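You operate a simulated robot arm through the tools that you are given. There is no shell and no other tool. Be economical: measure what you need, move in short steps, check, and stop when the job is done.

The job below is to be done with a simulated two-armed robot. You get a single attempt, and the scene is never put back.

## Task
Fetch the blue spool and set it on the red coil. Put the box labelled "felt" from the bench three top on the window bench top and the box labelled "tubes" on the trolley end of the store counter. Take the grey weight on the bench three top and put it away on the near bench top. Fetch the small grey weight from the bench three top and set it on top of the green lid tin. Put the relay case on the bench three top away on the top of the long shelf. Fetch the fuse from the bench three top and stand it on the trolley end of the store counter. Stack the box marked "fuses" from the bench three top on top of the box labelled "bulbs". Put the round lens labelled "10 cm" from the far bench top on the red coiled lead and the round lens that says "20 cm" on top of the spare case. Open the far bench front right door, take the grey spirit level from the far bench top and put it on the upper shelf of the far bench front right cabinet, then shut the door. Stack the box marked "plugs" from the far bench top on top of the box labelled "cards". Any order will do. Set down upright: blue spool, box, fuse, round lens.

The check looks at the end state, three seconds after you hand in, the way a careful person would. Anything else that was tipped, shoved, dropped, spilled or broken makes it a failure. Lids that push on must go on centred and level and be pressed home; caps that screw on are set level and turned clockwise until they are tight.

## Robot
Two 7-joint arms with two-finger parallel grippers on one trunk, on a base that drives. Base frame: it is fixed to the floor where the robot stands at the start and does not move with it; the origin is under the middle of the robot, x ahead of it, y to its left, z up. Units: m, rad, N and s.
The left shoulder is at the start at [0.02, 0.138, 1.2], the right one opposite. With the tool pointing down near the work surface each hand reaches from about 0.1 to 0.48 m from the robot's upright axis, wherever it stands, measured 20 degrees to its own side. Places, roughly: black box, grey box, orange box, yellow box [0.75, 3, 0.75]; blue box, green box, purple box [1, 5.25, 0.75]; blue spool (6x4x6 cm) [0.5, -0.2, 0.8]; far bench front right door [0.2, 4.7, 0.4]; fuse [1.25, 2, 0.75]; green lid tin (5x5x3 cm) [1, 2.5, 0.8]; grey weight [0.25, 2.5, 0.75]; near bench top [0.8, -3, 0.8]; red coil (10x10x2 cm) [1, -2.9, 0.8]; red coiled lead (8x8x2 cm) [0.5, 4.5, 0.8]; relay case [1, 2, 0.75]; round lens [1, 4.5, 0.75]; small grey weight [0.5, 2.5, 0.75]; spare case [1, 4.75, 0.75]; spirit level [1, 4.5, 0.75]; tall blue box, tall green box, tall red box [0.25, 2.25, 0.75]; top of the long shelf (254x17 cm) [-2.32, 6.14, 1.32]; trolley end of the store counter [-2.1, 0.1, 0.8]; upper shelf of the far bench front right cabinet [0.4, 4.7, 0.4]; window bench top [4.2, -0.4, 0.8]. Payload 1.57 kg a hand.
Tool frame (each hand has its own): the origin (TCP) lies between the finger pads and is the grasp point; the fingertips stand 0.03 m ahead of it; z points along the fingers, y is the line along which they close. Largest opening 0.08 m; finger width 0.017, thickness 0.012; the body of the gripper, 0.04 by 0.082 m, starts 0.08 m behind the TCP.
Orientation is told as [roll, pitch, yaw] about the base's x, y, z axes, in that order, counted from this pose: with the fingers straight down and closing along the base's y, the tool's x points along the base's -x, its y along +y and its z along -z.

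## Interface
- The arms move only by the tool jog_arm. It takes "left_series", "right_series" or both (then of equal length, played together; a hand with none holds still); each is one flat list of numbers, 6 for each row, row after row: the shift along the base's x, y, z in units of 20 mm (1.0 is 20 mm), then the turn, a rotation vector about the base's x, y, z in units of 4 degrees (1.0 is 4 degrees). In form: [x, y, z, wx, wy, wz, x, y, z, wx, wy, wz, ...]. A call has 1 to 8 rows; each row shifts and turns the commanded pose from where the row before left it. "left_grip" and "right_grip" are, for a hand that has rows, the closure, from 0 (fully open) to 1 (shut), set as the call begins (left out, the last holds). A call with a number of a shift or a turn outside -1 to 1 is refused whole. Each row takes 0.2 s and may step no farther than 0.05 m and 0.15 rad from the row before; otherwise, or with a gripper value out of range, the whole call is refused. A pose out of reach is approached as far as the arm can. The call stops where the force on the tool passes 40 N (or 10 N more than at its start, if that is more) or the arm is blocked; 0.2 s more then pass. The fingers move at their own pace (about 0.045 m/s each) and stop on an object; they squeeze with about 37 N. The grip force told is the motor's: it shows also when the fingers shut on nothing. Time passes only in rows, and 0.2 s behind the last, so rows that do not move let the fingers close. It gives the time, the measured TCP pose, the force on the tool (base axes), the opening and the grip force at its end, in the units of the frame above (readings bear some noise), with the torque about the TCP (base axes, N m) and any sound that the robot's microphone picked up.
- Cameras (640 x 400 px; columns grow to the right, rows downward): "scene" is now at [0.1855, -0.0336, 1.1322]; the picture's right is [-0.38, -0.93, 0.00], its down [-0.08, 0.03, -1.00] and it looks along [0.92, -0.38, -0.08] (base axes); focal length 214 px, centre (320, 200). "left" rides on the left gripper at [0.072, 0.007, -0.122] in its tool frame; the picture's right is [-0.09, 1.00, 0.00], its down [-0.84, -0.08, -0.54] and it looks along [-0.54, -0.05, 0.84] (tool axes); focal length 238 px, centre (320, 200). "right" rides on the right gripper at [0.072, -0.007, -0.122] in its tool frame; the picture's right is [0.09, 1.00, 0.00], its down [-0.84, 0.08, -0.54] and it looks along [-0.54, 0.05, 0.84] (tool axes); focal length 238 px, centre (320, 200). There is no depth. A picture from a camera that has moved, and an enlarged one, comes with that camera's place and axes in the base frame and with its lens.
- capture(camera): a new picture of that camera. It takes no simulated time.
- lift_body(by): slides the trunk up (or, below 0, down) by that many m; the arms and the scene camera ride with it, the base frame stays. It gives what a move gives, with no picture.
- drive_base(legs): drives the robot by 1 to 6 legs, each [ahead, left, turn to the left] in m, m and rad, along the robot's own axes; the way and the turn of a leg run together, so that a leg with both is an arc; at most 1.5 m and 3.142 rad a leg. The arms and the cameras ride along, it lands a little off, and it stops where it bumps. It gives what a move gives.
- pan_tilt(pan, tilt): turns the head with the scene camera to pan (to the left, within 1.047 rad either way) and tilt (down, from -0.506 to 1.204), counted from straight ahead of the robot. It gives what a move gives.
- enlarge(camera, box): a new picture of the part [left, top, right, bottom] of that camera's present view, enlarged. It takes no simulated time.
- job_done(): hands the job in; it is judged then, once.

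Go step by step. Nothing tells you exact positions but the pictures and the camera data: compare them with the known pose of the tool, close in by small moves and look again before you grip or let go. The budget is 588 turns and 370 pictures, counting those below and the enlarged ones. Unless the task says otherwise, let go and move clear before handing in.

The tools are called after "Emit:" as name(argument=value, ...) on one line, values as JSON. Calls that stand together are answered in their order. jog_arm: Moves the arms, as the interface text tells. Its arguments: {"type":"object","properties":{"left_series":{"type":"array","items":{"type":"number"}},"left_grip":{"type":"number"},"right_series":{"type":"array","items":{"type":"number"}},"right_grip":{"type":"number"}},"required":[]} The other tools are called the same way: lift_body (by) slides the trunk up or down; drive_base (legs) drives the base; pan_tilt (pan, tilt) turns the head that bears the scene camera; capture (camera) takes a picture; enlarge (camera, box) takes an enlarged picture of a part of a camera's view; job_done () hands the job in.

At the start:

```text
clock: 0.0
left_position: [0.2863, 0.0144, 1.1053]
left_tool_rot: [0.002, 0.112, 0.0]
left_force: [0.7, 0.4, 0.2]
left_moment: [-0.06, 0.02, 0.0]
left_opening: 0.0799
left_gripper_force: 0.1
right_position: [0.2228, -0.2564, 1.0334]
right_tool_rot: [-0.027, 0.097, 0.015]
right_force: [-0.6, 0.0, 0.2]
right_moment: [0.0, -0.01, 0.0]
right_opening: 0.0801
right_gripper_force: 0.0
trunk travel left (down, up): [-0.575, 0.665]
robot x, y, heading: [0.0017, -0.001, -0.004]
head pan, tilt: [-0.387, 0.084]
```

scene: 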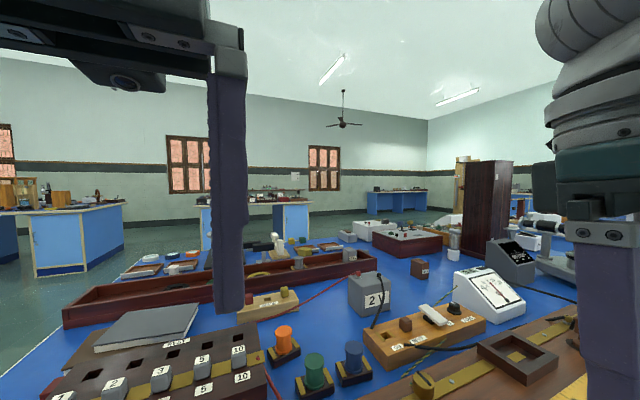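
right: 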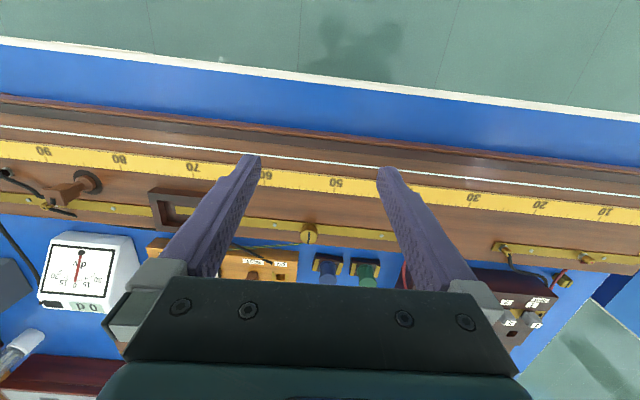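
left: 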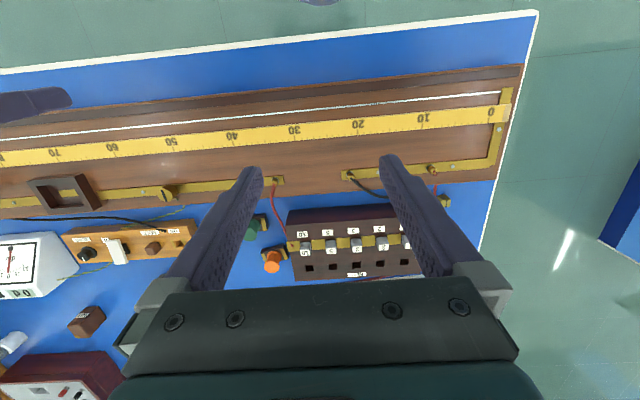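

I see the front bench with three spools (orange, green, blue) just ahead. I'll look at the blue spool more closely first.

Emit:
pan_tilt(pan=-0.4, tilt=0.8)

Emit:
capture(camera="scene")

```text
clock: 1.1
left_position: [0.2855, 0.0142, 1.1056]
left_tool_rot: [0.004, 0.113, 0.001]
left_force: [0.7, -0.6, -0.8]
left_moment: [0.03, 0.06, 0.0]
left_opening: 0.08
left_gripper_force: 0.1
right_position: [0.2225, -0.256, 1.0336]
right_tool_rot: [-0.026, 0.1, 0.016]
right_force: [1.0, 0.2, 0.0]
right_moment: [-0.02, 0.03, -0.02]
right_opening: 0.08
right_gripper_force: 0.1
trunk travel left (down, up): [-0.575, 0.665]
robot x, y, heading: [0.0015, 0.0026, 0.001]
head pan, tilt: [-0.4, 0.799]
```

```text
366 pictures are left
camera scene: at [0.1749, -0.0303, 1.0678], right [-0.39, -0.92, 0.0], down [-0.66, 0.28, -0.7], along [0.64, -0.27, -0.72], focal length 214 px, centre (320, 200)
```

scene: 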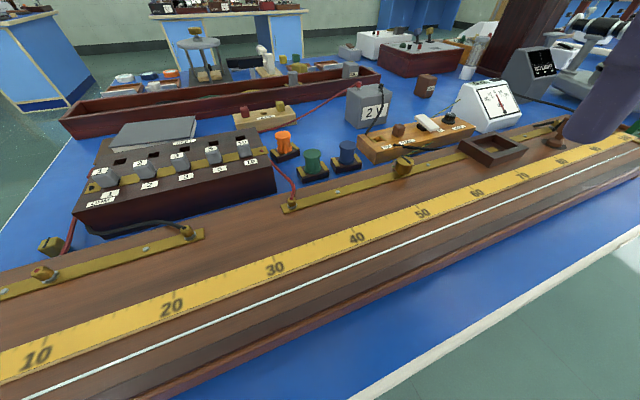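

The blue spool stands around (0.5,-0.24). I'll enlarge it from both cameras to triangulate.

Emit:
enlarge(camera="scene", box=[250, 110, 410, 210])

Emit:
enlarge(camera="right", box=[220, 200, 420, 325])

```text
4.00 times, centred on (330, 160) of scene
camera zoom: at [0.1749, -0.0303, 1.0678], right [-0.39, -0.92, 0.0], down [-0.66, 0.28, -0.7], along [0.64, -0.27, -0.72], focal length 858 px, centre (280, 360)
```

zoom: 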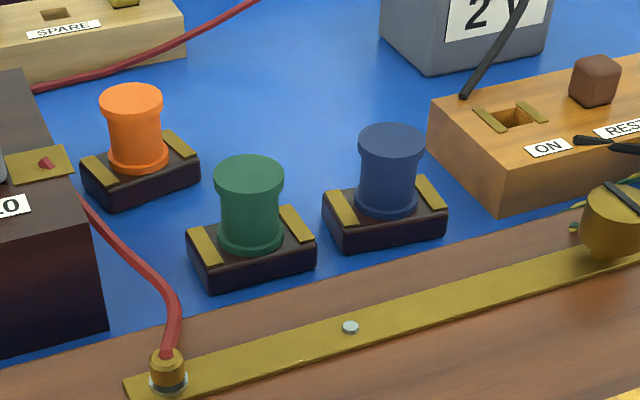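

```text
3.20 times, centred on (320, 262) of right
camera zoom: at [0.163, -0.2605, 1.1617], right [-0.11, 0.99, -0.02], down [0.89, 0.11, 0.45], along [0.45, 0.03, -0.89], focal length 763 px, centre (320, 0)
```

zoom: 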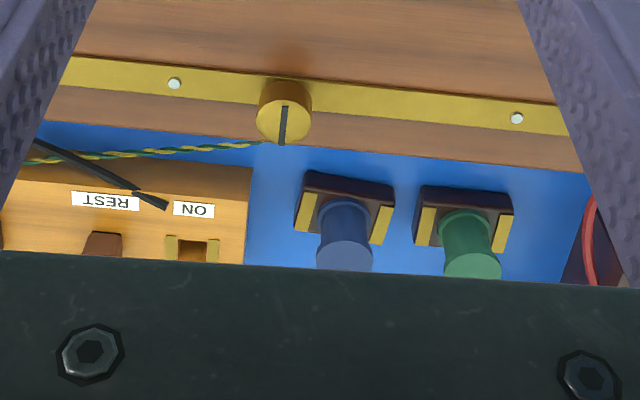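

Spool top centre is about (0.484,-0.218,0.84). It is slightly out of reach, so I'll edge ahead a little and right.

Emit:
drive_base(legs=[[0.06, 0, 0]])

Emit:
enlarge(camera="right", box=[220, 160, 420, 285])

```text
clock: 2.0
left_position: [0.3454, 0.0135, 1.1054]
left_tool_rot: [0.002, 0.114, 0.001]
left_force: [0.6, -0.4, 0.1]
left_moment: [0.0, 0.0, -0.01]
left_opening: 0.08
left_gripper_force: 0.0
right_position: [0.2817, -0.2567, 1.0336]
right_tool_rot: [-0.027, 0.101, 0.015]
right_force: [-0.1, -0.7, 0.1]
right_moment: [0.01, 0.01, -0.01]
right_opening: 0.08
right_gripper_force: 0.1
trunk travel left (down, up): [-0.575, 0.665]
robot x, y, heading: [0.0625, -0.0017, 0.0]
head pan, tilt: [-0.4, 0.799]
```

```text
3.20 times, centred on (320, 222) of right
camera zoom: at [0.2218, -0.2607, 1.1617], right [-0.11, 0.99, -0.02], down [0.89, 0.11, 0.45], along [0.45, 0.03, -0.89], focal length 763 px, centre (320, 128)
```

zoom: 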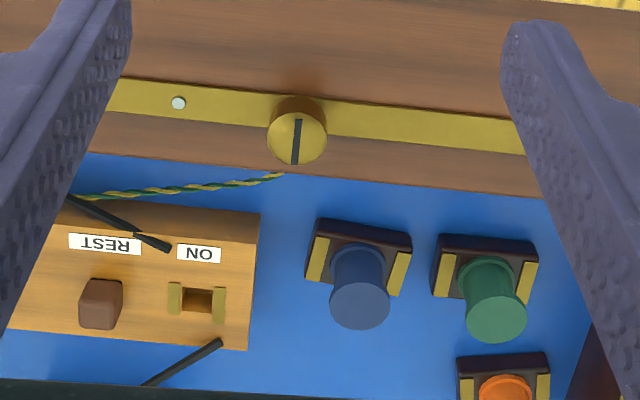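

Spool confirmed at (0.487,-0.217). Moving the right hand over it with the fingers narrowed.

Emit:
jog_arm(right_series=[1, 0.2, -0.5, 0.05, -0.18, -0.03, 1, 0.2, -0.5, 0.05, -0.18, -0.03, 1, 0.2, -0.5, 0.05, -0.18, -0.03, 1, 0.2, -0.5, 0.05, -0.18, -0.03, 1, 0.2, -0.5, 0.05, -0.18, -0.03, 1, 0.2, -0.5, 0.05, -0.18, -0.03, 1, 0.2, -0.5, 0.05, -0.18, -0.03, 1, 0.2, -0.5, 0.05, -0.18, -0.03], right_grip=0.35)

Emit:
jog_arm(right_series=[1, 0.2, -0.5, 0, 0, 0, 1, 0.2, -0.3, 0, 0, 0, 0.27, 0, 0, 0, 0, 0, 0, 0, 0, 0, 0, 0])

Emit:
capture(camera="right")

Emit:
capture(camera="scene")

```text
clock: 3.8
left_position: [0.3447, 0.0145, 1.1054]
left_tool_rot: [0.001, 0.116, 0.0]
left_force: [0.3, -0.2, -0.2]
left_moment: [0.0, -0.04, -0.01]
left_opening: 0.0797
left_gripper_force: 0.1
right_position: [0.4417, -0.2237, 0.9514]
right_tool_rot: [0.001, 0.0, 0.0]
right_force: [-0.2, 0.0, 0.3]
right_moment: [0.01, -0.02, -0.01]
right_opening: 0.0518
right_gripper_force: 0.0
trunk travel left (down, up): [-0.575, 0.665]
robot x, y, heading: [0.0576, -0.0006, -0.002]
head pan, tilt: [-0.4, 0.799]
```

```text
clock: 4.8
left_position: [0.345, 0.0126, 1.105]
left_tool_rot: [0.001, 0.115, -0.002]
left_force: [-0.1, -0.1, -0.3]
left_moment: [-0.02, 0.0, 0.01]
left_opening: 0.08
left_gripper_force: 0.1
right_position: [0.4861, -0.2159, 0.9365]
right_tool_rot: [0.0, 0.0, 0.001]
right_force: [-0.5, 0.8, 0.3]
right_moment: [-0.01, 0.0, 0.02]
right_opening: 0.0518
right_gripper_force: 0.0
trunk travel left (down, up): [-0.575, 0.665]
robot x, y, heading: [0.0619, -0.0008, -0.001]
head pan, tilt: [-0.4, 0.799]
```

```text
362 pictures are left
camera right: at [0.4142, -0.2231, 1.0591], right [-0.09, 1.0, 0.0], down [0.84, 0.08, 0.54], along [0.54, 0.05, -0.84], focal length 238 px, centre (320, 200)
```

right: 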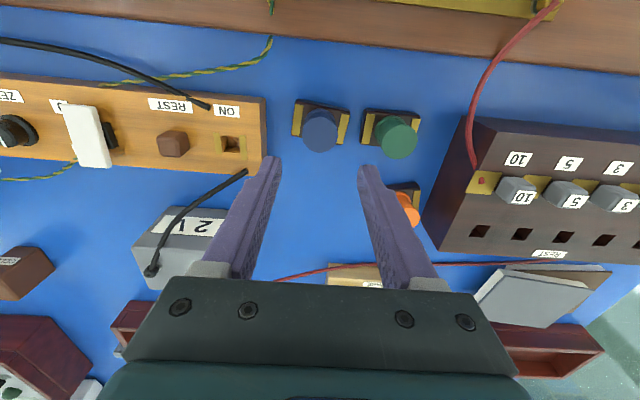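

```text
361 pictures are left
camera scene: at [0.2337, -0.0304, 1.0678], right [-0.39, -0.92, 0.0], down [-0.66, 0.28, -0.7], along [0.64, -0.27, -0.72], focal length 214 px, centre (320, 200)
```

scene: 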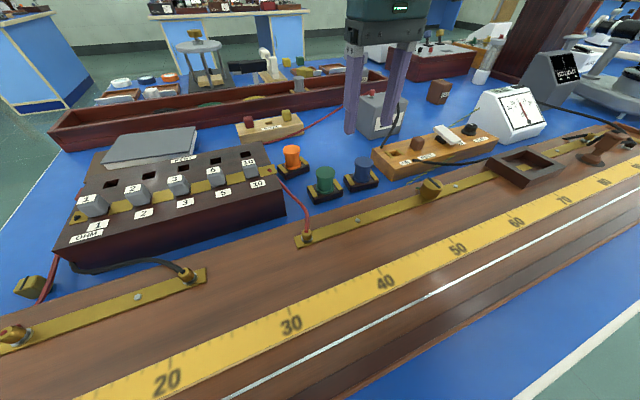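

The fingers straddle well; descending onto the spool's cylinder.

Emit:
jog_arm(right_series=[-0.05, 0, -1, 0, 0, 0, -0.05, 0, -1, 0, 0, 0, -0.05, 0, -1, 0, 0, 0, -0.05, 0, -1, 0, 0, 0, 0, 0, -0.7, 0, 0, 0])

Emit:
enlarge(camera="scene", box=[280, 100, 440, 200])

Emit:
capture(camera="right")

```text
clock: 6.0
left_position: [0.3439, 0.0131, 1.1054]
left_tool_rot: [0.003, 0.114, -0.001]
left_force: [0.2, 0.1, 1.0]
left_moment: [0.0, 0.0, -0.02]
left_opening: 0.08
left_gripper_force: 0.1
right_position: [0.4827, -0.2174, 0.8448]
right_tool_rot: [0.002, -0.002, 0.001]
right_force: [-12.6, 2.4, 33.3]
right_moment: [-0.14, 0.37, -0.08]
right_opening: 0.0521
right_gripper_force: 0.0
trunk travel left (down, up): [-0.575, 0.665]
robot x, y, heading: [0.0568, 0.0041, -0.004]
head pan, tilt: [-0.4, 0.799]
```

```text
4.00 times, centred on (360, 150) of scene
camera zoom: at [0.2338, -0.0313, 1.0687], right [-0.39, -0.92, 0.0], down [-0.66, 0.28, -0.7], along [0.64, -0.27, -0.72], focal length 858 px, centre (160, 400)
```

zoom: 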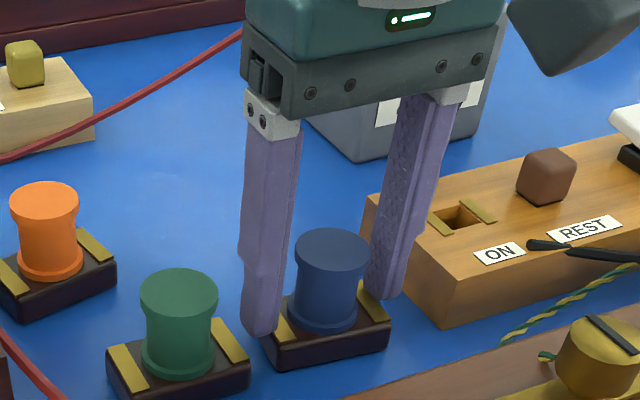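

```text
359 pictures are left
camera right: at [0.4101, -0.2236, 0.9673], right [-0.09, 1.0, 0.0], down [0.84, 0.08, 0.54], along [0.54, 0.05, -0.84], focal length 238 px, centre (320, 200)
```

right: 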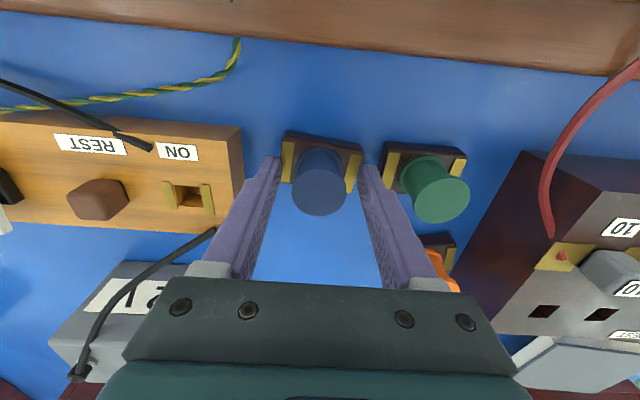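

Fingertips touched the base strips at z≈0.815. I'll rise 4 mm and close on the cylinder.

Emit:
jog_arm(right_series=[-0.1, 0, 0.3, 0, 0, 0, 0, 0, 0, 0, 0, 0])

Emit:
jog_arm(right_series=[0, 0, 0, 0, 0, 0, 0, 0, 0, 0, 0, 0, 0, 0, 0, 0, 0, 0, 0, 0, 0, 0, 0, 0], right_grip=1)

Emit:
enlarge(camera="scene", box=[280, 100, 440, 200])

```text
clock: 6.6
left_position: [0.3442, 0.0145, 1.104]
left_tool_rot: [0.004, 0.114, 0.0]
left_force: [-1.2, 1.0, -1.0]
left_moment: [0.01, -0.02, -0.01]
left_opening: 0.0801
left_gripper_force: 0.1
right_position: [0.4791, -0.2169, 0.8483]
right_tool_rot: [0.0, 0.002, -0.003]
right_force: [-0.1, -0.5, 0.5]
right_moment: [0.02, -0.01, 0.0]
right_opening: 0.0521
right_gripper_force: 0.1
trunk travel left (down, up): [-0.575, 0.665]
robot x, y, heading: [0.0566, -0.0, -0.0]
head pan, tilt: [-0.4, 0.799]
```

```text
clock: 7.6
left_position: [0.3443, 0.0131, 1.1041]
left_tool_rot: [0.002, 0.113, 0.0]
left_force: [0.0, -0.5, -0.4]
left_moment: [-0.02, 0.0, -0.03]
left_opening: 0.08
left_gripper_force: 0.1
right_position: [0.4783, -0.2174, 0.8476]
right_tool_rot: [0.0, 0.0, 0.001]
right_force: [0.6, -0.4, -0.4]
right_moment: [0.03, 0.02, 0.01]
right_opening: 0.0303
right_gripper_force: 37.5
trunk travel left (down, up): [-0.575, 0.665]
robot x, y, heading: [0.0599, 0.0019, 0.004]
head pan, tilt: [-0.4, 0.799]
```

```text
4.00 times, centred on (360, 150) of scene
camera zoom: at [0.2336, -0.0304, 1.0677], right [-0.39, -0.92, 0.0], down [-0.66, 0.28, -0.7], along [0.64, -0.27, -0.72], focal length 858 px, centre (160, 400)
```

zoom: 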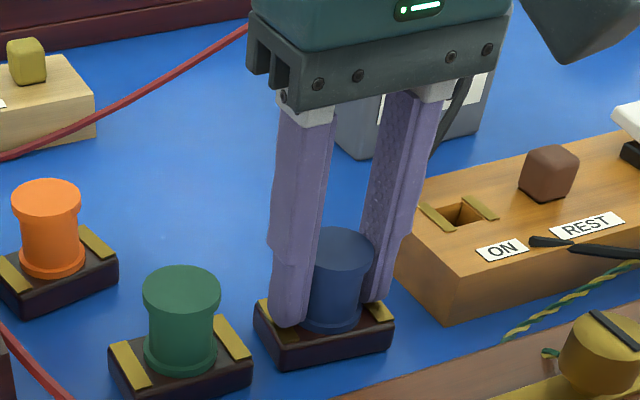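

Gripped at 30 mm opening. Lifting and checking that base comes along.

Emit:
jog_arm(right_series=[0, 0, 1, 0, 0, 0, 0, 0, 1, 0, 0, 0, 0, 0, 1, 0, 0, 0, 0, 0, 1, 0, 0, 0, 0, 0, 1, 0, 0, 0, 0, 0, 1, 0, 0, 0])

Emit:
capture(camera="scene")

```text
clock: 9.0
left_position: [0.3452, 0.014, 1.1039]
left_tool_rot: [0.001, 0.115, -0.001]
left_force: [0.4, -0.1, -0.4]
left_moment: [0.05, 0.0, -0.03]
left_opening: 0.0803
left_gripper_force: 0.1
right_position: [0.479, -0.216, 0.969]
right_tool_rot: [0.001, 0.003, 0.0]
right_force: [-0.2, -1.0, -0.2]
right_moment: [0.02, 0.01, 0.01]
right_opening: 0.0304
right_gripper_force: 37.2
trunk travel left (down, up): [-0.575, 0.665]
robot x, y, heading: [0.0586, 0.0002, 0.002]
head pan, tilt: [-0.4, 0.799]
```

```text
357 pictures are left
camera scene: at [0.2337, -0.0305, 1.0677], right [-0.39, -0.92, 0.0], down [-0.66, 0.28, -0.7], along [0.64, -0.27, -0.72], focal length 214 px, centre (320, 200)
```

scene: 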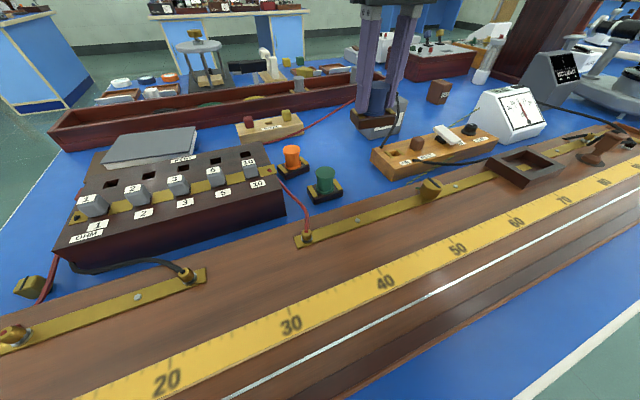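

Spool in hand. Retract the hand, back off and look around the room to learn the layout.

Emit:
jog_arm(right_series=[-1, 0, 0.8, 0, 0, 0, -1, 0, 0.8, 0, 0, 0, -1, 0, 0.8, 0, 0, 0, -1, 0, 0.8, 0, 0, 0, -1, 0, 0.5, 0, 0, 0, -1, 0, 0.5, 0, 0, 0, -1, 0, 0.5, 0, 0, 0, -1, 0, 0.3, 0, 0, 0])

Emit:
drive_base(legs=[[-0.45, 0, 0]])

Emit:
pan_tilt(pan=-1.0, tilt=0.25)

Emit:
capture(camera="scene")

Emit:
pan_tilt(pan=1.0, tilt=0.25)

Emit:
capture(camera="scene")

```text
clock: 10.9
left_position: [0.3431, 0.0126, 1.1051]
left_tool_rot: [0.002, 0.115, -0.002]
left_force: [0.1, 0.2, 0.7]
left_moment: [0.0, 0.01, 0.01]
left_opening: 0.08
left_gripper_force: 0.0
right_position: [0.2998, -0.2248, 1.0339]
right_tool_rot: [-0.077, 0.163, -0.006]
right_force: [0.1, 0.2, -0.9]
right_moment: [0.0, -0.02, -0.02]
right_opening: 0.0303
right_gripper_force: 36.9
trunk travel left (down, up): [-0.575, 0.665]
robot x, y, heading: [0.0606, 0.003, 0.002]
head pan, tilt: [-0.4, 0.799]
stopped in row 8 (right hand): the arm was blocked; the commanded pose is now the measured one
```

```text
clock: 13.7
left_position: [-0.1088, 0.0138, 1.1054]
left_tool_rot: [0.004, 0.114, 0.008]
left_force: [-0.4, -0.2, -1.1]
left_moment: [-0.01, 0.03, -0.01]
left_opening: 0.0798
left_gripper_force: 0.0
right_position: [-0.1507, -0.2244, 1.0357]
right_tool_rot: [-0.077, 0.161, 0.0]
right_force: [-0.3, -0.6, -0.8]
right_moment: [0.01, -0.02, -0.02]
right_opening: 0.0303
right_gripper_force: 37.0
trunk travel left (down, up): [-0.575, 0.665]
robot x, y, heading: [-0.3946, -0.0009, 0.003]
head pan, tilt: [-0.4, 0.799]
```

```text
clock: 14.7
left_position: [-0.1088, 0.0159, 1.1048]
left_tool_rot: [0.003, 0.115, 0.01]
left_force: [0.5, 0.8, 1.0]
left_moment: [0.0, 0.03, -0.02]
left_opening: 0.0801
left_gripper_force: 0.2
right_position: [-0.1506, -0.2242, 1.0357]
right_tool_rot: [-0.077, 0.163, 0.0]
right_force: [0.7, -0.1, -0.2]
right_moment: [0.02, 0.0, -0.01]
right_opening: 0.0303
right_gripper_force: 37.2
trunk travel left (down, up): [-0.575, 0.665]
robot x, y, heading: [-0.3951, -0.0018, 0.006]
head pan, tilt: [-1.0, 0.25]
```

```text
356 pictures are left
camera scene: at [-0.2427, -0.0779, 1.1168], right [-0.84, -0.55, 0.0], down [-0.14, 0.21, -0.97], along [0.53, -0.81, -0.25], focal length 214 px, centre (320, 200)
```

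scene: 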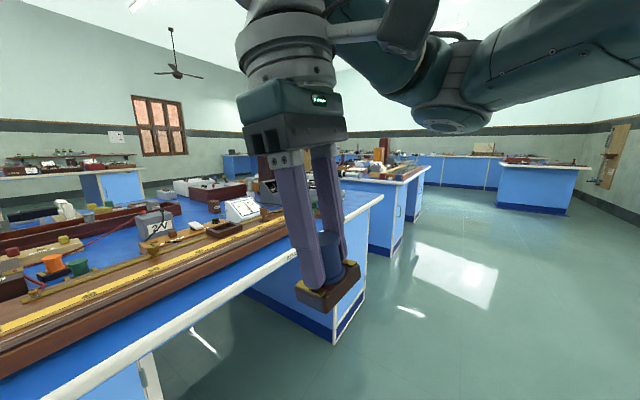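

```text
clock: 16.6
left_position: [-0.109, 0.0149, 1.1047]
left_tool_rot: [0.005, 0.114, 0.009]
left_force: [0.2, -0.5, -0.6]
left_moment: [-0.03, 0.01, -0.03]
left_opening: 0.08
left_gripper_force: 0.0
right_position: [-0.1513, -0.2224, 1.0349]
right_tool_rot: [-0.076, 0.161, 0.0]
right_force: [-0.3, 0.7, -1.6]
right_moment: [-0.01, 0.04, 0.03]
right_opening: 0.0306
right_gripper_force: 37.0
trunk travel left (down, up): [-0.575, 0.665]
robot x, y, heading: [-0.3996, -0.0016, 0.006]
head pan, tilt: [1.0, 0.25]
```

```text
355 pictures are left
camera scene: at [-0.2441, 0.0792, 1.1168], right [0.85, -0.53, 0.0], down [-0.13, -0.21, -0.97], along [0.52, 0.82, -0.25], focal length 214 px, centre (320, 200)
```

scene: 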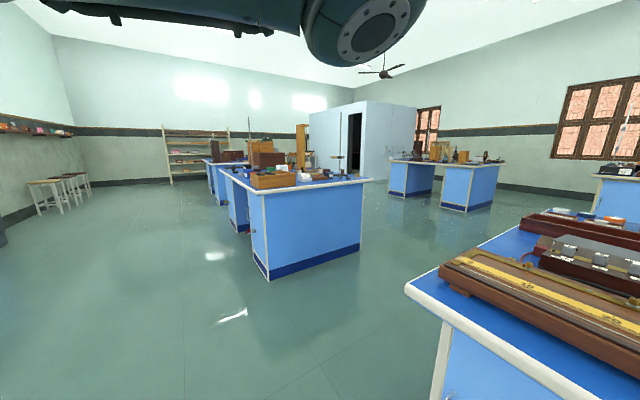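

Layout is clear: a free aisle at x≈-0.4, benches to the left and right. I'll strafe right to the near bench and look for the red coil.

Emit:
drive_base(legs=[[0, -1.4, 0], [0, -1.4, 0]])

Emit:
pan_tilt(pan=0.0, tilt=0.3)

Emit:
capture(camera="scene")

```text
clock: 30.3
left_position: [-0.0744, -2.8012, 1.1054]
left_tool_rot: [0.004, 0.115, 0.024]
left_force: [0.0, 0.0, 0.2]
left_moment: [0.0, 0.03, 0.05]
left_opening: 0.0799
left_gripper_force: 0.1
right_position: [-0.1119, -3.0412, 1.0353]
right_tool_rot: [-0.077, 0.163, 0.018]
right_force: [0.3, 0.4, -1.2]
right_moment: [-0.03, -0.03, 0.0]
right_opening: 0.0306
right_gripper_force: 36.5
trunk travel left (down, up): [-0.575, 0.665]
robot x, y, heading: [-0.3612, -2.8221, 0.023]
head pan, tilt: [1.0, 0.25]
```

```text
clock: 31.5
left_position: [-0.0736, -2.8021, 1.1051]
left_tool_rot: [0.005, 0.115, 0.027]
left_force: [0.4, 0.3, 0.8]
left_moment: [-0.02, -0.01, -0.01]
left_opening: 0.0801
left_gripper_force: 0.1
right_position: [-0.1131, -3.04, 1.0353]
right_tool_rot: [-0.077, 0.162, 0.019]
right_force: [0.9, 0.0, -0.7]
right_moment: [0.01, 0.02, -0.01]
right_opening: 0.0302
right_gripper_force: 37.0
trunk travel left (down, up): [-0.575, 0.665]
robot x, y, heading: [-0.3599, -2.8237, 0.026]
head pan, tilt: [0.0, 0.3]
```

```text
354 pictures are left
camera scene: at [-0.1656, -2.8169, 1.1121], right [0.03, -1.0, 0.0], down [-0.3, -0.01, -0.96], along [0.95, 0.03, -0.3], focal length 214 px, centre (320, 200)
```

scene: 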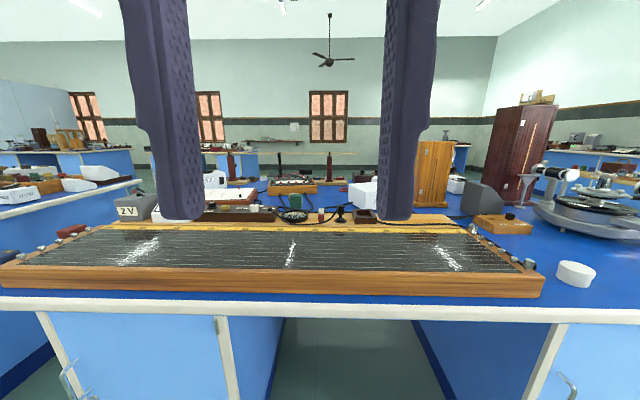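

The coil is hidden behind the wire board from here. Raising the trunk for an overhead view.

Emit:
lift_body(by=0.6)

Emit:
pan_tilt(pan=0.0, tilt=0.75)

Emit:
capture(camera="scene")

```text
refused: 0.6 is not a number from -0.4 to 0.4
```

```text
clock: 32.4
left_position: [-0.0752, -2.802, 1.1037]
left_tool_rot: [0.003, 0.115, 0.025]
left_force: [0.3, -0.6, -0.4]
left_moment: [-0.01, 0.02, -0.02]
left_opening: 0.0802
left_gripper_force: 0.2
right_position: [-0.1127, -3.0412, 1.0347]
right_tool_rot: [-0.076, 0.161, 0.019]
right_force: [-0.6, -0.5, -0.8]
right_moment: [0.0, 0.01, 0.05]
right_opening: 0.0303
right_gripper_force: 36.7
trunk travel left (down, up): [-0.575, 0.665]
robot x, y, heading: [-0.3589, -2.8223, 0.029]
head pan, tilt: [0.0, 0.75]
```

```text
353 pictures are left
camera scene: at [-0.1761, -2.8173, 1.0718], right [0.03, -1.0, 0.0], down [-0.68, -0.02, -0.73], along [0.73, 0.02, -0.68], focal length 214 px, centre (320, 200)
```

scene: 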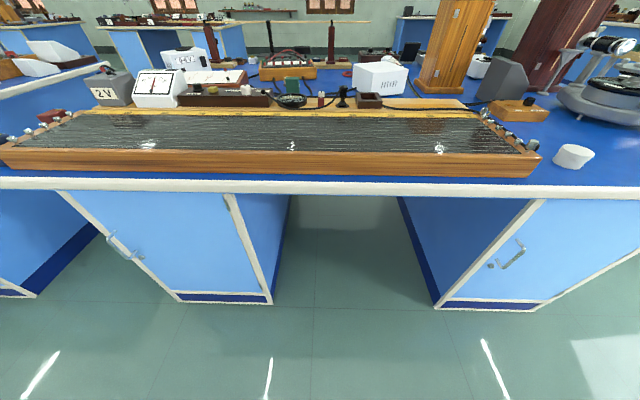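

Emit:
lift_body(by=0.4)

Emit:
capture(camera="scene")

```text
clock: 36.3
left_position: [-0.0742, -2.8014, 1.5056]
left_tool_rot: [0.003, 0.116, 0.027]
left_force: [1.3, 0.1, 0.3]
left_moment: [0.02, 0.02, 0.01]
left_opening: 0.0799
left_gripper_force: 0.1
right_position: [-0.1124, -3.0412, 1.4349]
right_tool_rot: [-0.075, 0.161, 0.018]
right_force: [-0.7, -0.3, -1.0]
right_moment: [0.0, -0.04, 0.0]
right_opening: 0.0302
right_gripper_force: 37.2
trunk travel left (down, up): [-0.975, 0.265]
robot x, y, heading: [-0.3569, -2.8195, 0.028]
head pan, tilt: [0.0, 0.75]
```

```text
352 pictures are left
camera scene: at [-0.1761, -2.8173, 1.4717], right [0.03, -1.0, 0.0], down [-0.68, -0.02, -0.73], along [0.73, 0.02, -0.68], focal length 214 px, centre (320, 200)
```

scene: 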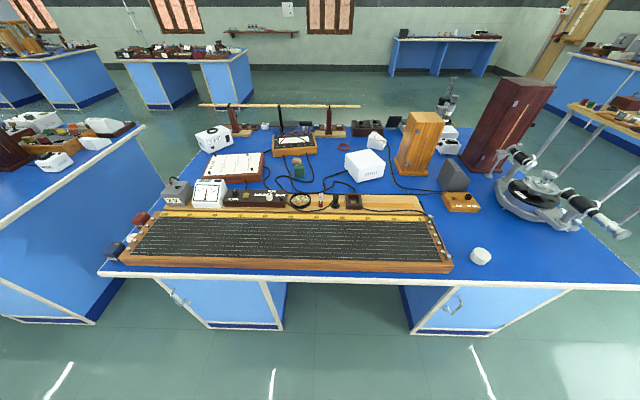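

The red ring at about (1.05,-2.94) is the coil; it needs approach from the far side. Enlarging that area.

Emit:
enlarge(camera="scene", box=[190, 90, 430, 240])

Emit:
pan_tilt(pan=0.7, tilt=0.45)

Emit:
capture(camera="scene")

```text
2.67 times, centred on (310, 165) of scene
camera zoom: at [-0.1761, -2.8173, 1.4717], right [0.03, -1.0, 0.0], down [-0.68, -0.02, -0.73], along [0.73, 0.02, -0.68], focal length 572 px, centre (347, 293)
```

zoom: 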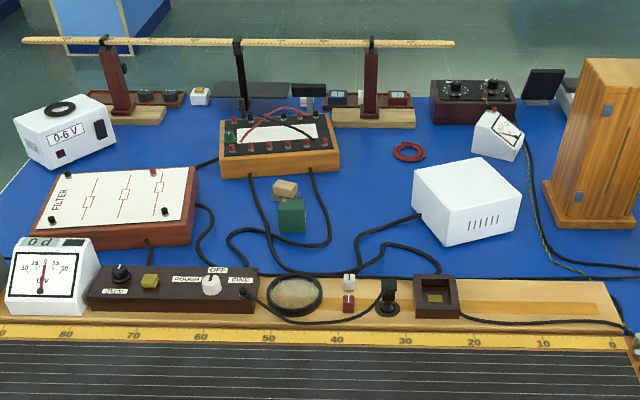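

```text
clock: 37.3
left_position: [-0.0736, -2.8019, 1.5048]
left_tool_rot: [0.004, 0.116, 0.025]
left_force: [-0.1, -0.4, -0.7]
left_moment: [0.0, -0.03, 0.0]
left_opening: 0.0798
left_gripper_force: 0.1
right_position: [-0.112, -3.0392, 1.436]
right_tool_rot: [-0.078, 0.162, 0.018]
right_force: [0.1, 0.3, -0.4]
right_moment: [-0.01, -0.03, 0.0]
right_opening: 0.0303
right_gripper_force: 36.5
trunk travel left (down, up): [-0.975, 0.265]
robot x, y, heading: [-0.3595, -2.8218, 0.028]
head pan, tilt: [0.7, 0.45]
```

```text
350 pictures are left
camera scene: at [-0.1902, -2.7585, 1.4981], right [0.66, -0.75, 0.0], down [-0.33, -0.29, -0.9], along [0.67, 0.6, -0.44], focal length 214 px, centre (320, 200)
```

scene: 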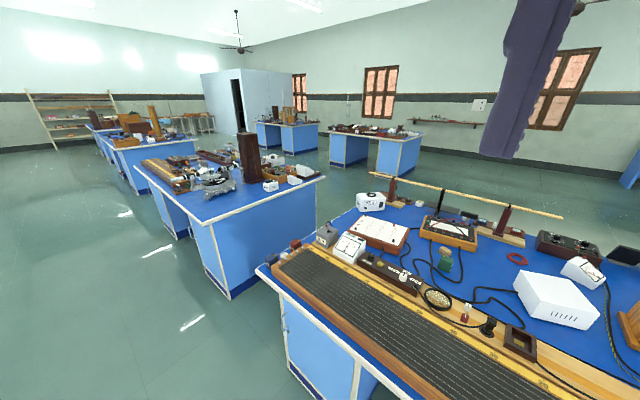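

I'll first fetch the grey weight at bench three with the free left hand, then go through the wide gap to the near bench's far side with both. Strafing left.

Emit:
drive_base(legs=[[0, 1.3, -0.028], [0, 1.3, 0], [0, 1.3, 0], [0, 1.3, 0]])

Emit:
pan_tilt(pan=0.0, tilt=0.75)

Emit:
capture(camera="scene")

```text
clock: 62.2
left_position: [-0.1601, 2.3799, 1.5046]
left_tool_rot: [0.003, 0.116, 0.021]
left_force: [-0.3, 0.0, -0.3]
left_moment: [0.01, 0.0, -0.02]
left_opening: 0.08
left_gripper_force: 0.1
right_position: [-0.1989, 2.1402, 1.4342]
right_tool_rot: [-0.077, 0.163, 0.015]
right_force: [0.3, -0.4, -0.1]
right_moment: [0.03, -0.04, 0.01]
right_opening: 0.0303
right_gripper_force: 37.1
trunk travel left (down, up): [-0.975, 0.265]
robot x, y, heading: [-0.4459, 2.3568, 0.017]
head pan, tilt: [0.7, 0.45]
```

```text
clock: 63.2
left_position: [-0.1598, 2.3794, 1.5049]
left_tool_rot: [0.003, 0.116, 0.021]
left_force: [0.7, 0.6, -0.7]
left_moment: [0.01, 0.0, -0.02]
left_opening: 0.0799
left_gripper_force: 0.0
right_position: [-0.1986, 2.1398, 1.4347]
right_tool_rot: [-0.077, 0.163, 0.013]
right_force: [-0.5, -0.1, -0.2]
right_moment: [0.01, 0.02, -0.03]
right_opening: 0.0304
right_gripper_force: 36.9
trunk travel left (down, up): [-0.975, 0.265]
robot x, y, heading: [-0.444, 2.3611, 0.023]
head pan, tilt: [0.0, 0.75]
```

```text
349 pictures are left
camera scene: at [-0.2618, 2.364, 1.4718], right [0.02, -1.0, 0.0], down [-0.68, -0.02, -0.73], along [0.73, 0.02, -0.68], focal length 214 px, centre (320, 200)
```

scene: 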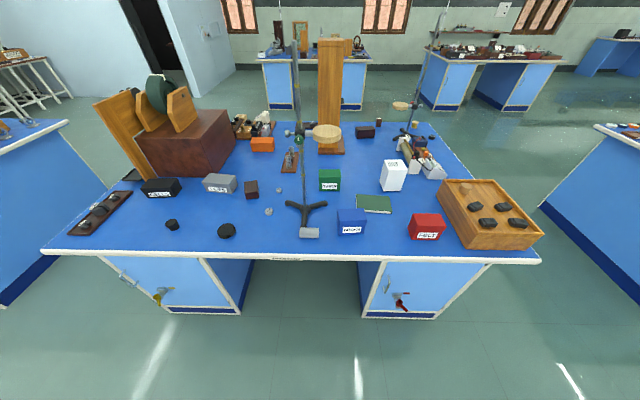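

Bench three is in view. Enlarging to read the labels.

Emit:
enlarge(camera="scene", box=[130, 110, 330, 250])

Emit:
enlarge(camera="scene", box=[280, 100, 480, 250])

```text
2.86 times, centred on (230, 180) of scene
camera zoom: at [-0.2618, 2.364, 1.4718], right [0.02, -1.0, 0.0], down [-0.68, -0.02, -0.73], along [0.73, 0.02, -0.68], focal length 613 px, centre (577, 257)
```

zoom: 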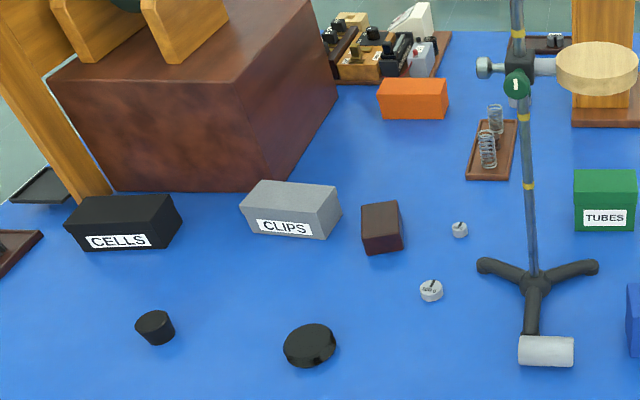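

```text
2.67 times, centred on (380, 175) of scene
camera zoom: at [-0.2618, 2.364, 1.4718], right [0.02, -1.0, 0.0], down [-0.68, -0.02, -0.73], along [0.73, 0.02, -0.68], focal length 572 px, centre (160, 267)
```

zoom: 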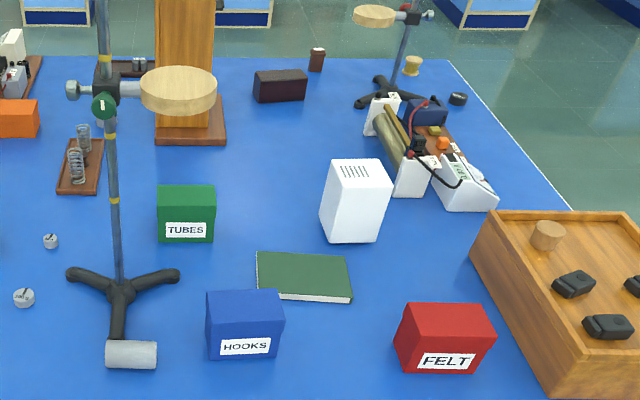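

Felt=red, hooks=blue, tubes=green, clips=grey, cells=black. Weights are the small grey discs around (0.38,2.60) and (0.52,2.58). I'll move closer.

Emit:
drive_base(legs=[[0.4, 0.12, -0.02]])

Emit:
pan_tilt(pan=0.2, tilt=0.95)

Emit:
capture(camera="scene")

Emit:
capture(camera="left")

```text
clock: 65.8
left_position: [0.2322, 2.5016, 1.5044]
left_tool_rot: [0.004, 0.115, 0.007]
left_force: [0.2, -0.5, 0.3]
left_moment: [0.0, -0.02, 0.03]
left_opening: 0.0801
left_gripper_force: 0.1
right_position: [0.189, 2.2634, 1.4348]
right_tool_rot: [-0.076, 0.163, 0.0]
right_force: [0.2, 0.1, -0.7]
right_moment: [0.02, 0.0, -0.01]
right_opening: 0.0301
right_gripper_force: 37.1
trunk travel left (down, up): [-0.975, 0.265]
robot x, y, heading: [-0.0525, 2.4828, 0.01]
head pan, tilt: [0.0, 0.75]
```

```text
clock: 66.5
left_position: [0.2333, 2.5013, 1.504]
left_tool_rot: [0.003, 0.117, 0.008]
left_force: [-0.5, -0.8, -0.4]
left_moment: [0.01, -0.02, -0.01]
left_opening: 0.0799
left_gripper_force: 0.1
right_position: [0.1908, 2.2626, 1.435]
right_tool_rot: [-0.077, 0.164, 0.0]
right_force: [-0.1, -0.4, -1.1]
right_moment: [0.02, 0.02, -0.01]
right_opening: 0.0301
right_gripper_force: 37.1
trunk travel left (down, up): [-0.975, 0.265]
robot x, y, heading: [-0.0547, 2.4852, 0.008]
head pan, tilt: [0.201, 0.949]
```

```text
346 pictures are left
camera scene: at [0.1183, 2.5018, 1.4563], right [0.21, -0.98, 0.0], down [-0.8, -0.17, -0.58], along [0.57, 0.12, -0.81], focal length 214 px, centre (320, 200)
```

scene: 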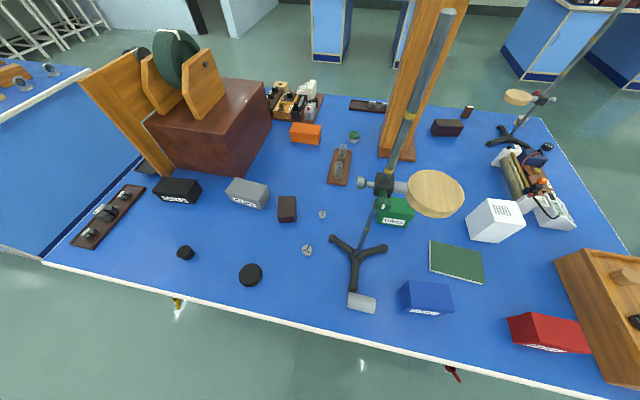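

```text
345 pictures are left
camera left: at [0.1739, 2.5073, 1.6346], right [0.08, 1.0, -0.01], down [0.89, -0.07, 0.44], along [0.44, -0.04, -0.9], focal length 238 px, centre (320, 200)
```

left: 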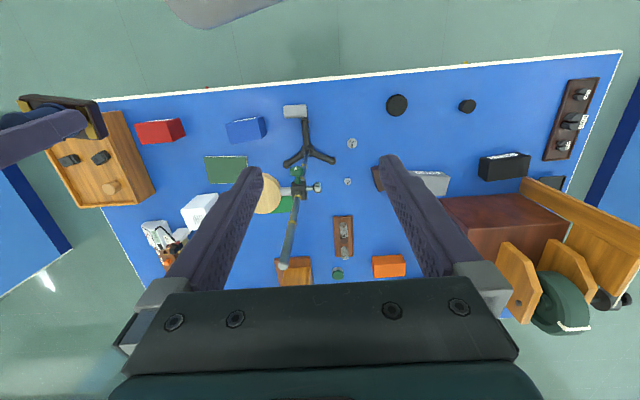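

Emit:
enlarge(camera="scene", box=[250, 200, 410, 320])

Emit:
enlarge(camera="scene", box=[220, 60, 400, 230])

Emit:
enlarge(camera="left", box=[240, 80, 410, 200])

```text
3.33 times, centred on (330, 260) of scene
camera zoom: at [0.1183, 2.5018, 1.4563], right [0.21, -0.98, 0.0], down [-0.8, -0.17, -0.58], along [0.57, 0.12, -0.81], focal length 715 px, centre (287, 0)
```

zoom: 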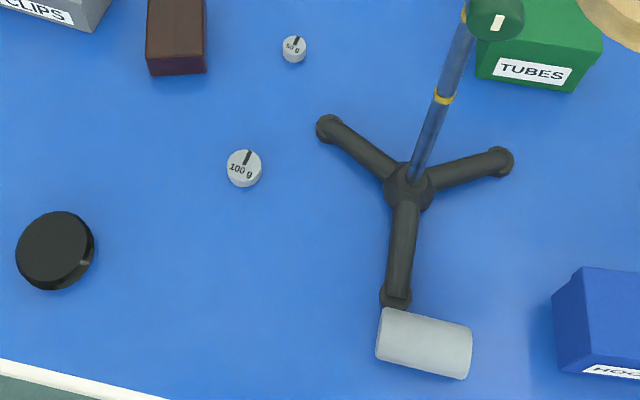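

```text
2.35 times, centred on (310, 145) of scene
camera zoom: at [0.1183, 2.5018, 1.4563], right [0.21, -0.98, 0.0], down [-0.8, -0.17, -0.58], along [0.57, 0.12, -0.81], focal length 505 px, centre (344, 329)
```

zoom: 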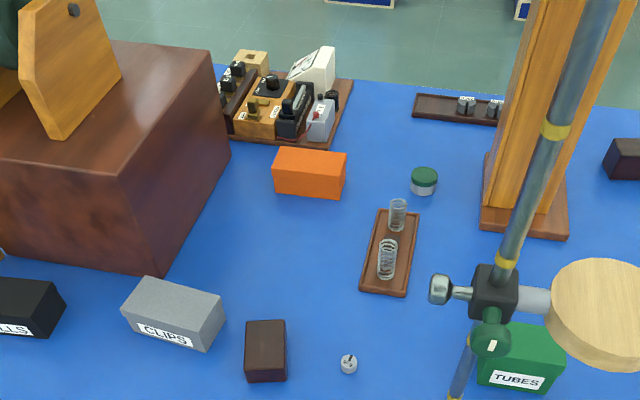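

```text
3.33 times, centred on (325, 140) of left
camera zoom: at [0.1739, 2.5073, 1.6346], right [0.08, 1.0, -0.01], down [0.89, -0.07, 0.44], along [0.44, -0.04, -0.9], focal length 794 px, centre (303, 400)
```

zoom: 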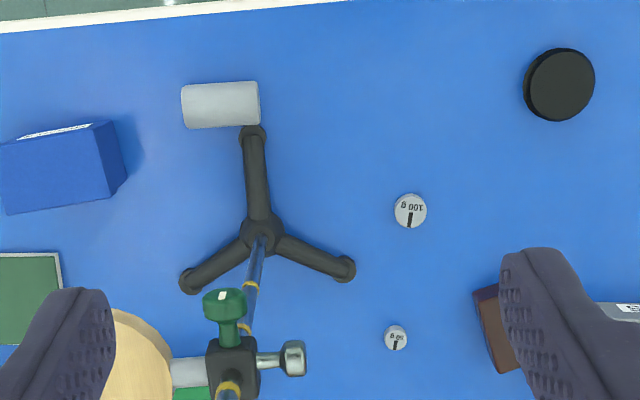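

The discs read 100 g and 50 g; the lying grey cylinder touches the stand foot. I need a closer look before choosing; lowering the trunk.

Emit:
lift_body(by=-0.38)

Emit:
capture(camera="left")

Emit:
capture(camera="scene")

```text
clock: 70.2
left_position: [0.2312, 2.5015, 1.1249]
left_tool_rot: [0.003, 0.115, 0.009]
left_force: [-0.2, 0.4, 0.2]
left_moment: [0.0, 0.03, -0.01]
left_opening: 0.08
left_gripper_force: 0.1
right_position: [0.1896, 2.2631, 1.0545]
right_tool_rot: [-0.078, 0.162, -0.001]
right_force: [-0.1, 0.0, -0.7]
right_moment: [-0.03, 0.0, -0.01]
right_opening: 0.0301
right_gripper_force: 37.1
trunk travel left (down, up): [-0.595, 0.645]
robot x, y, heading: [-0.0553, 2.4828, 0.008]
head pan, tilt: [0.201, 0.949]
```

```text
341 pictures are left
camera left: at [0.1739, 2.5073, 1.2547], right [0.08, 1.0, -0.01], down [0.89, -0.07, 0.44], along [0.44, -0.04, -0.9], focal length 238 px, centre (320, 200)
```

left: 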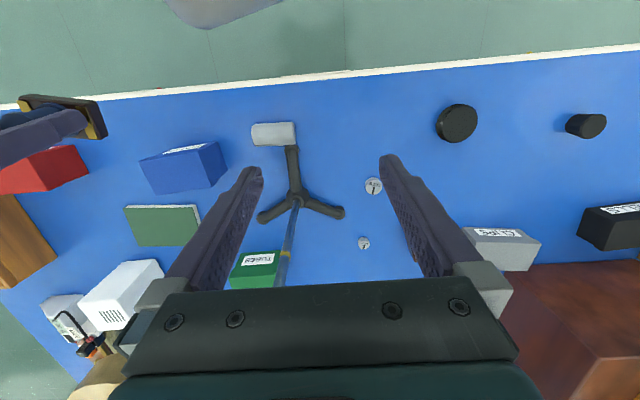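

```text
340 pictures are left
camera scene: at [0.1183, 2.5018, 1.0762], right [0.21, -0.98, 0.0], down [-0.8, -0.17, -0.58], along [0.57, 0.12, -0.81], focal length 214 px, centre (320, 200)
```

scene: 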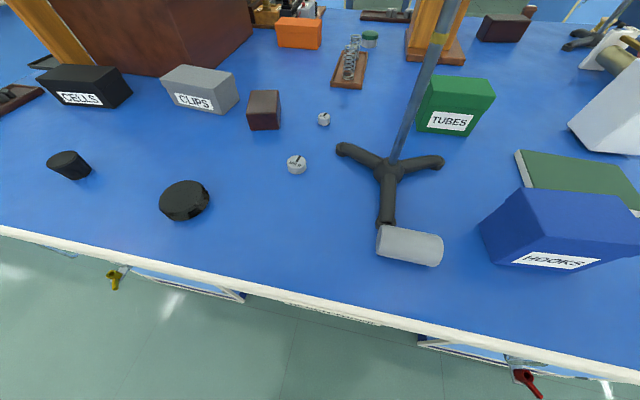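

Emit:
enlarge(camera="scene", box=[270, 100, 470, 280])

Emit:
enlarge(camera="left", box=[240, 100, 400, 260])

```text
2.22 times, centred on (370, 190) of scene
camera zoom: at [0.1183, 2.5018, 1.0762], right [0.21, -0.98, 0.0], down [-0.8, -0.17, -0.58], along [0.57, 0.12, -0.81], focal length 477 px, centre (209, 222)
```

zoom: 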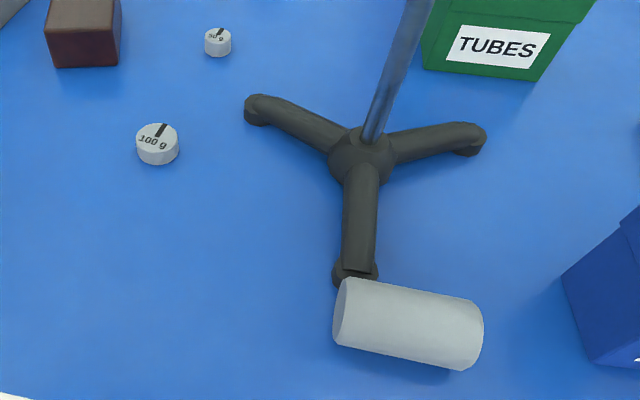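

```text
2.50 times, centred on (320, 180) of left
camera zoom: at [0.1739, 2.5073, 1.2547], right [0.08, 1.0, -0.01], down [0.89, -0.07, 0.44], along [0.44, -0.04, -0.9], focal length 596 px, centre (320, 250)
```

zoom: 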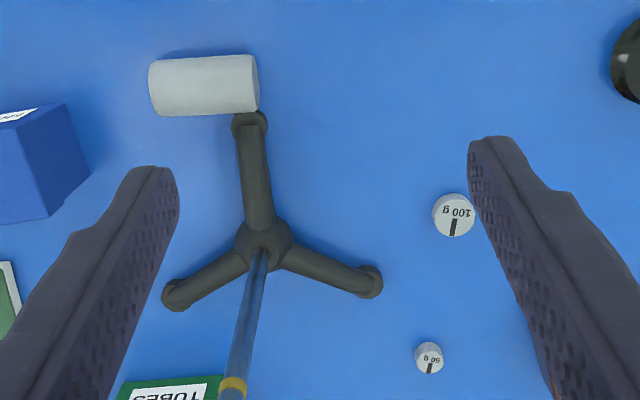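

The 100 g disc is "grey weight" (0.376,2.600), the 50 g one "small grey weight". Moving the left hand above the 100 g disc.

Emit:
jog_arm(left_series=[0.9, 0.61, -1, 0, -0.206, 0, 0.9, 0.61, -1, 0, -0.206, 0, 0.9, 0.61, -1, 0, -0.206, 0, 0.9, 0.61, -1, 0, -0.206, 0, 0.9, 0.61, -1, 0, -0.206, 0, 0.9, 0.61, -1, 0, -0.206, 0, 0.9, 0.61, -1, 0, -0.206, 0, 0.94, 0.65, -1, 0, -0.206, 0], left_grip=0.2)

Emit:
capture(camera="left")

Emit:
capture(camera="scene")

```text
clock: 72.0
left_position: [0.3768, 2.6006, 0.9653]
left_tool_rot: [0.003, 0.0, 0.005]
left_force: [0.1, 0.6, 0.1]
left_moment: [0.04, -0.02, -0.01]
left_opening: 0.0641
left_gripper_force: 0.0
right_position: [0.1911, 2.2622, 1.0554]
right_tool_rot: [-0.077, 0.165, 0.0]
right_force: [-0.4, 0.9, -1.1]
right_moment: [-0.03, -0.01, 0.0]
right_opening: 0.0302
right_gripper_force: 37.1
trunk travel left (down, up): [-0.595, 0.645]
robot x, y, heading: [-0.0583, 2.4828, 0.003]
head pan, tilt: [0.201, 0.949]
```

```text
337 pictures are left
camera left: at [0.3041, 2.6055, 1.0881], right [0.09, 1.0, 0.0], down [0.84, -0.07, 0.54], along [0.54, -0.04, -0.84], focal length 238 px, centre (320, 200)
```

left: 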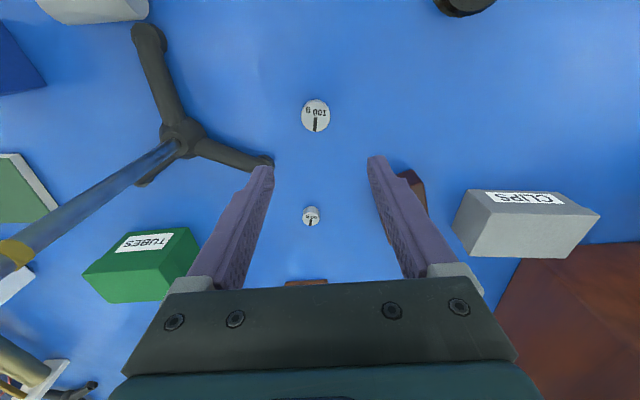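

```text
336 pictures are left
camera scene: at [0.1183, 2.5018, 1.0762], right [0.21, -0.98, 0.0], down [-0.8, -0.17, -0.58], along [0.57, 0.12, -0.81], focal length 214 px, centre (320, 200)
```

scene: 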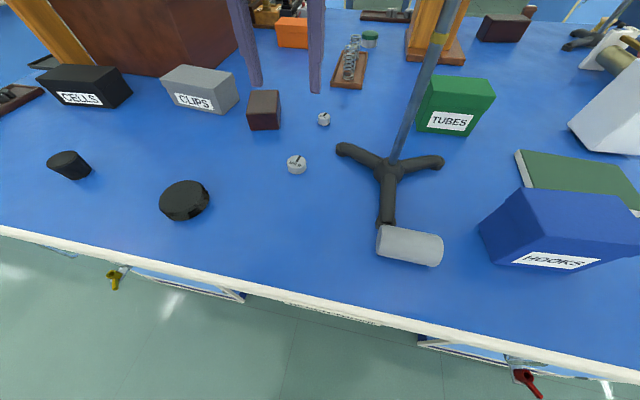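

Aligned within 5 mm; descending around the disc.

Emit:
jog_arm(left_series=[-0.05, -0.04, -1, 0, 0, 0, -0.05, -0.04, -1, 0, 0, 0, -0.05, -0.04, -1, 0, 0, 0, -0.05, -0.04, -1, 0, 0, 0, -0.05, -0.04, -1, 0, 0, 0, 0, 0, -1, 0, 0, 0, 0, 0, -0.6, 0, 0, 0, 0, 0, -0.6, 0, 0, 0])

Emit:
capture(camera="left")

```text
clock: 73.8
left_position: [0.372, 2.5949, 0.8292]
left_tool_rot: [0.0, 0.004, 0.007]
left_force: [-6.2, 1.4, 15.2]
left_moment: [0.05, 0.09, -0.03]
left_opening: 0.0621
left_gripper_force: 0.1
right_position: [0.1899, 2.2634, 1.0548]
right_tool_rot: [-0.078, 0.164, 0.003]
right_force: [0.4, -0.9, -1.6]
right_moment: [0.01, 0.0, 0.0]
right_opening: 0.0304
right_gripper_force: 37.1
trunk travel left (down, up): [-0.595, 0.645]
robot x, y, heading: [-0.0565, 2.4864, 0.008]
head pan, tilt: [0.201, 0.949]
stopped in row 8 (left hand): the force on the tool passed its limit at 69 N (the readings are from after the stop); the commanded pose is now the measured one
```

```text
335 pictures are left
camera left: at [0.2998, 2.6016, 0.9534], right [0.09, 1.0, 0.0], down [0.84, -0.07, 0.54], along [0.54, -0.05, -0.84], focal length 238 px, centre (320, 200)
```

left: 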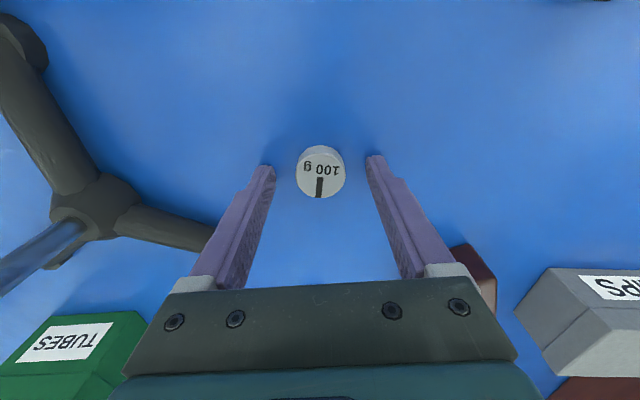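

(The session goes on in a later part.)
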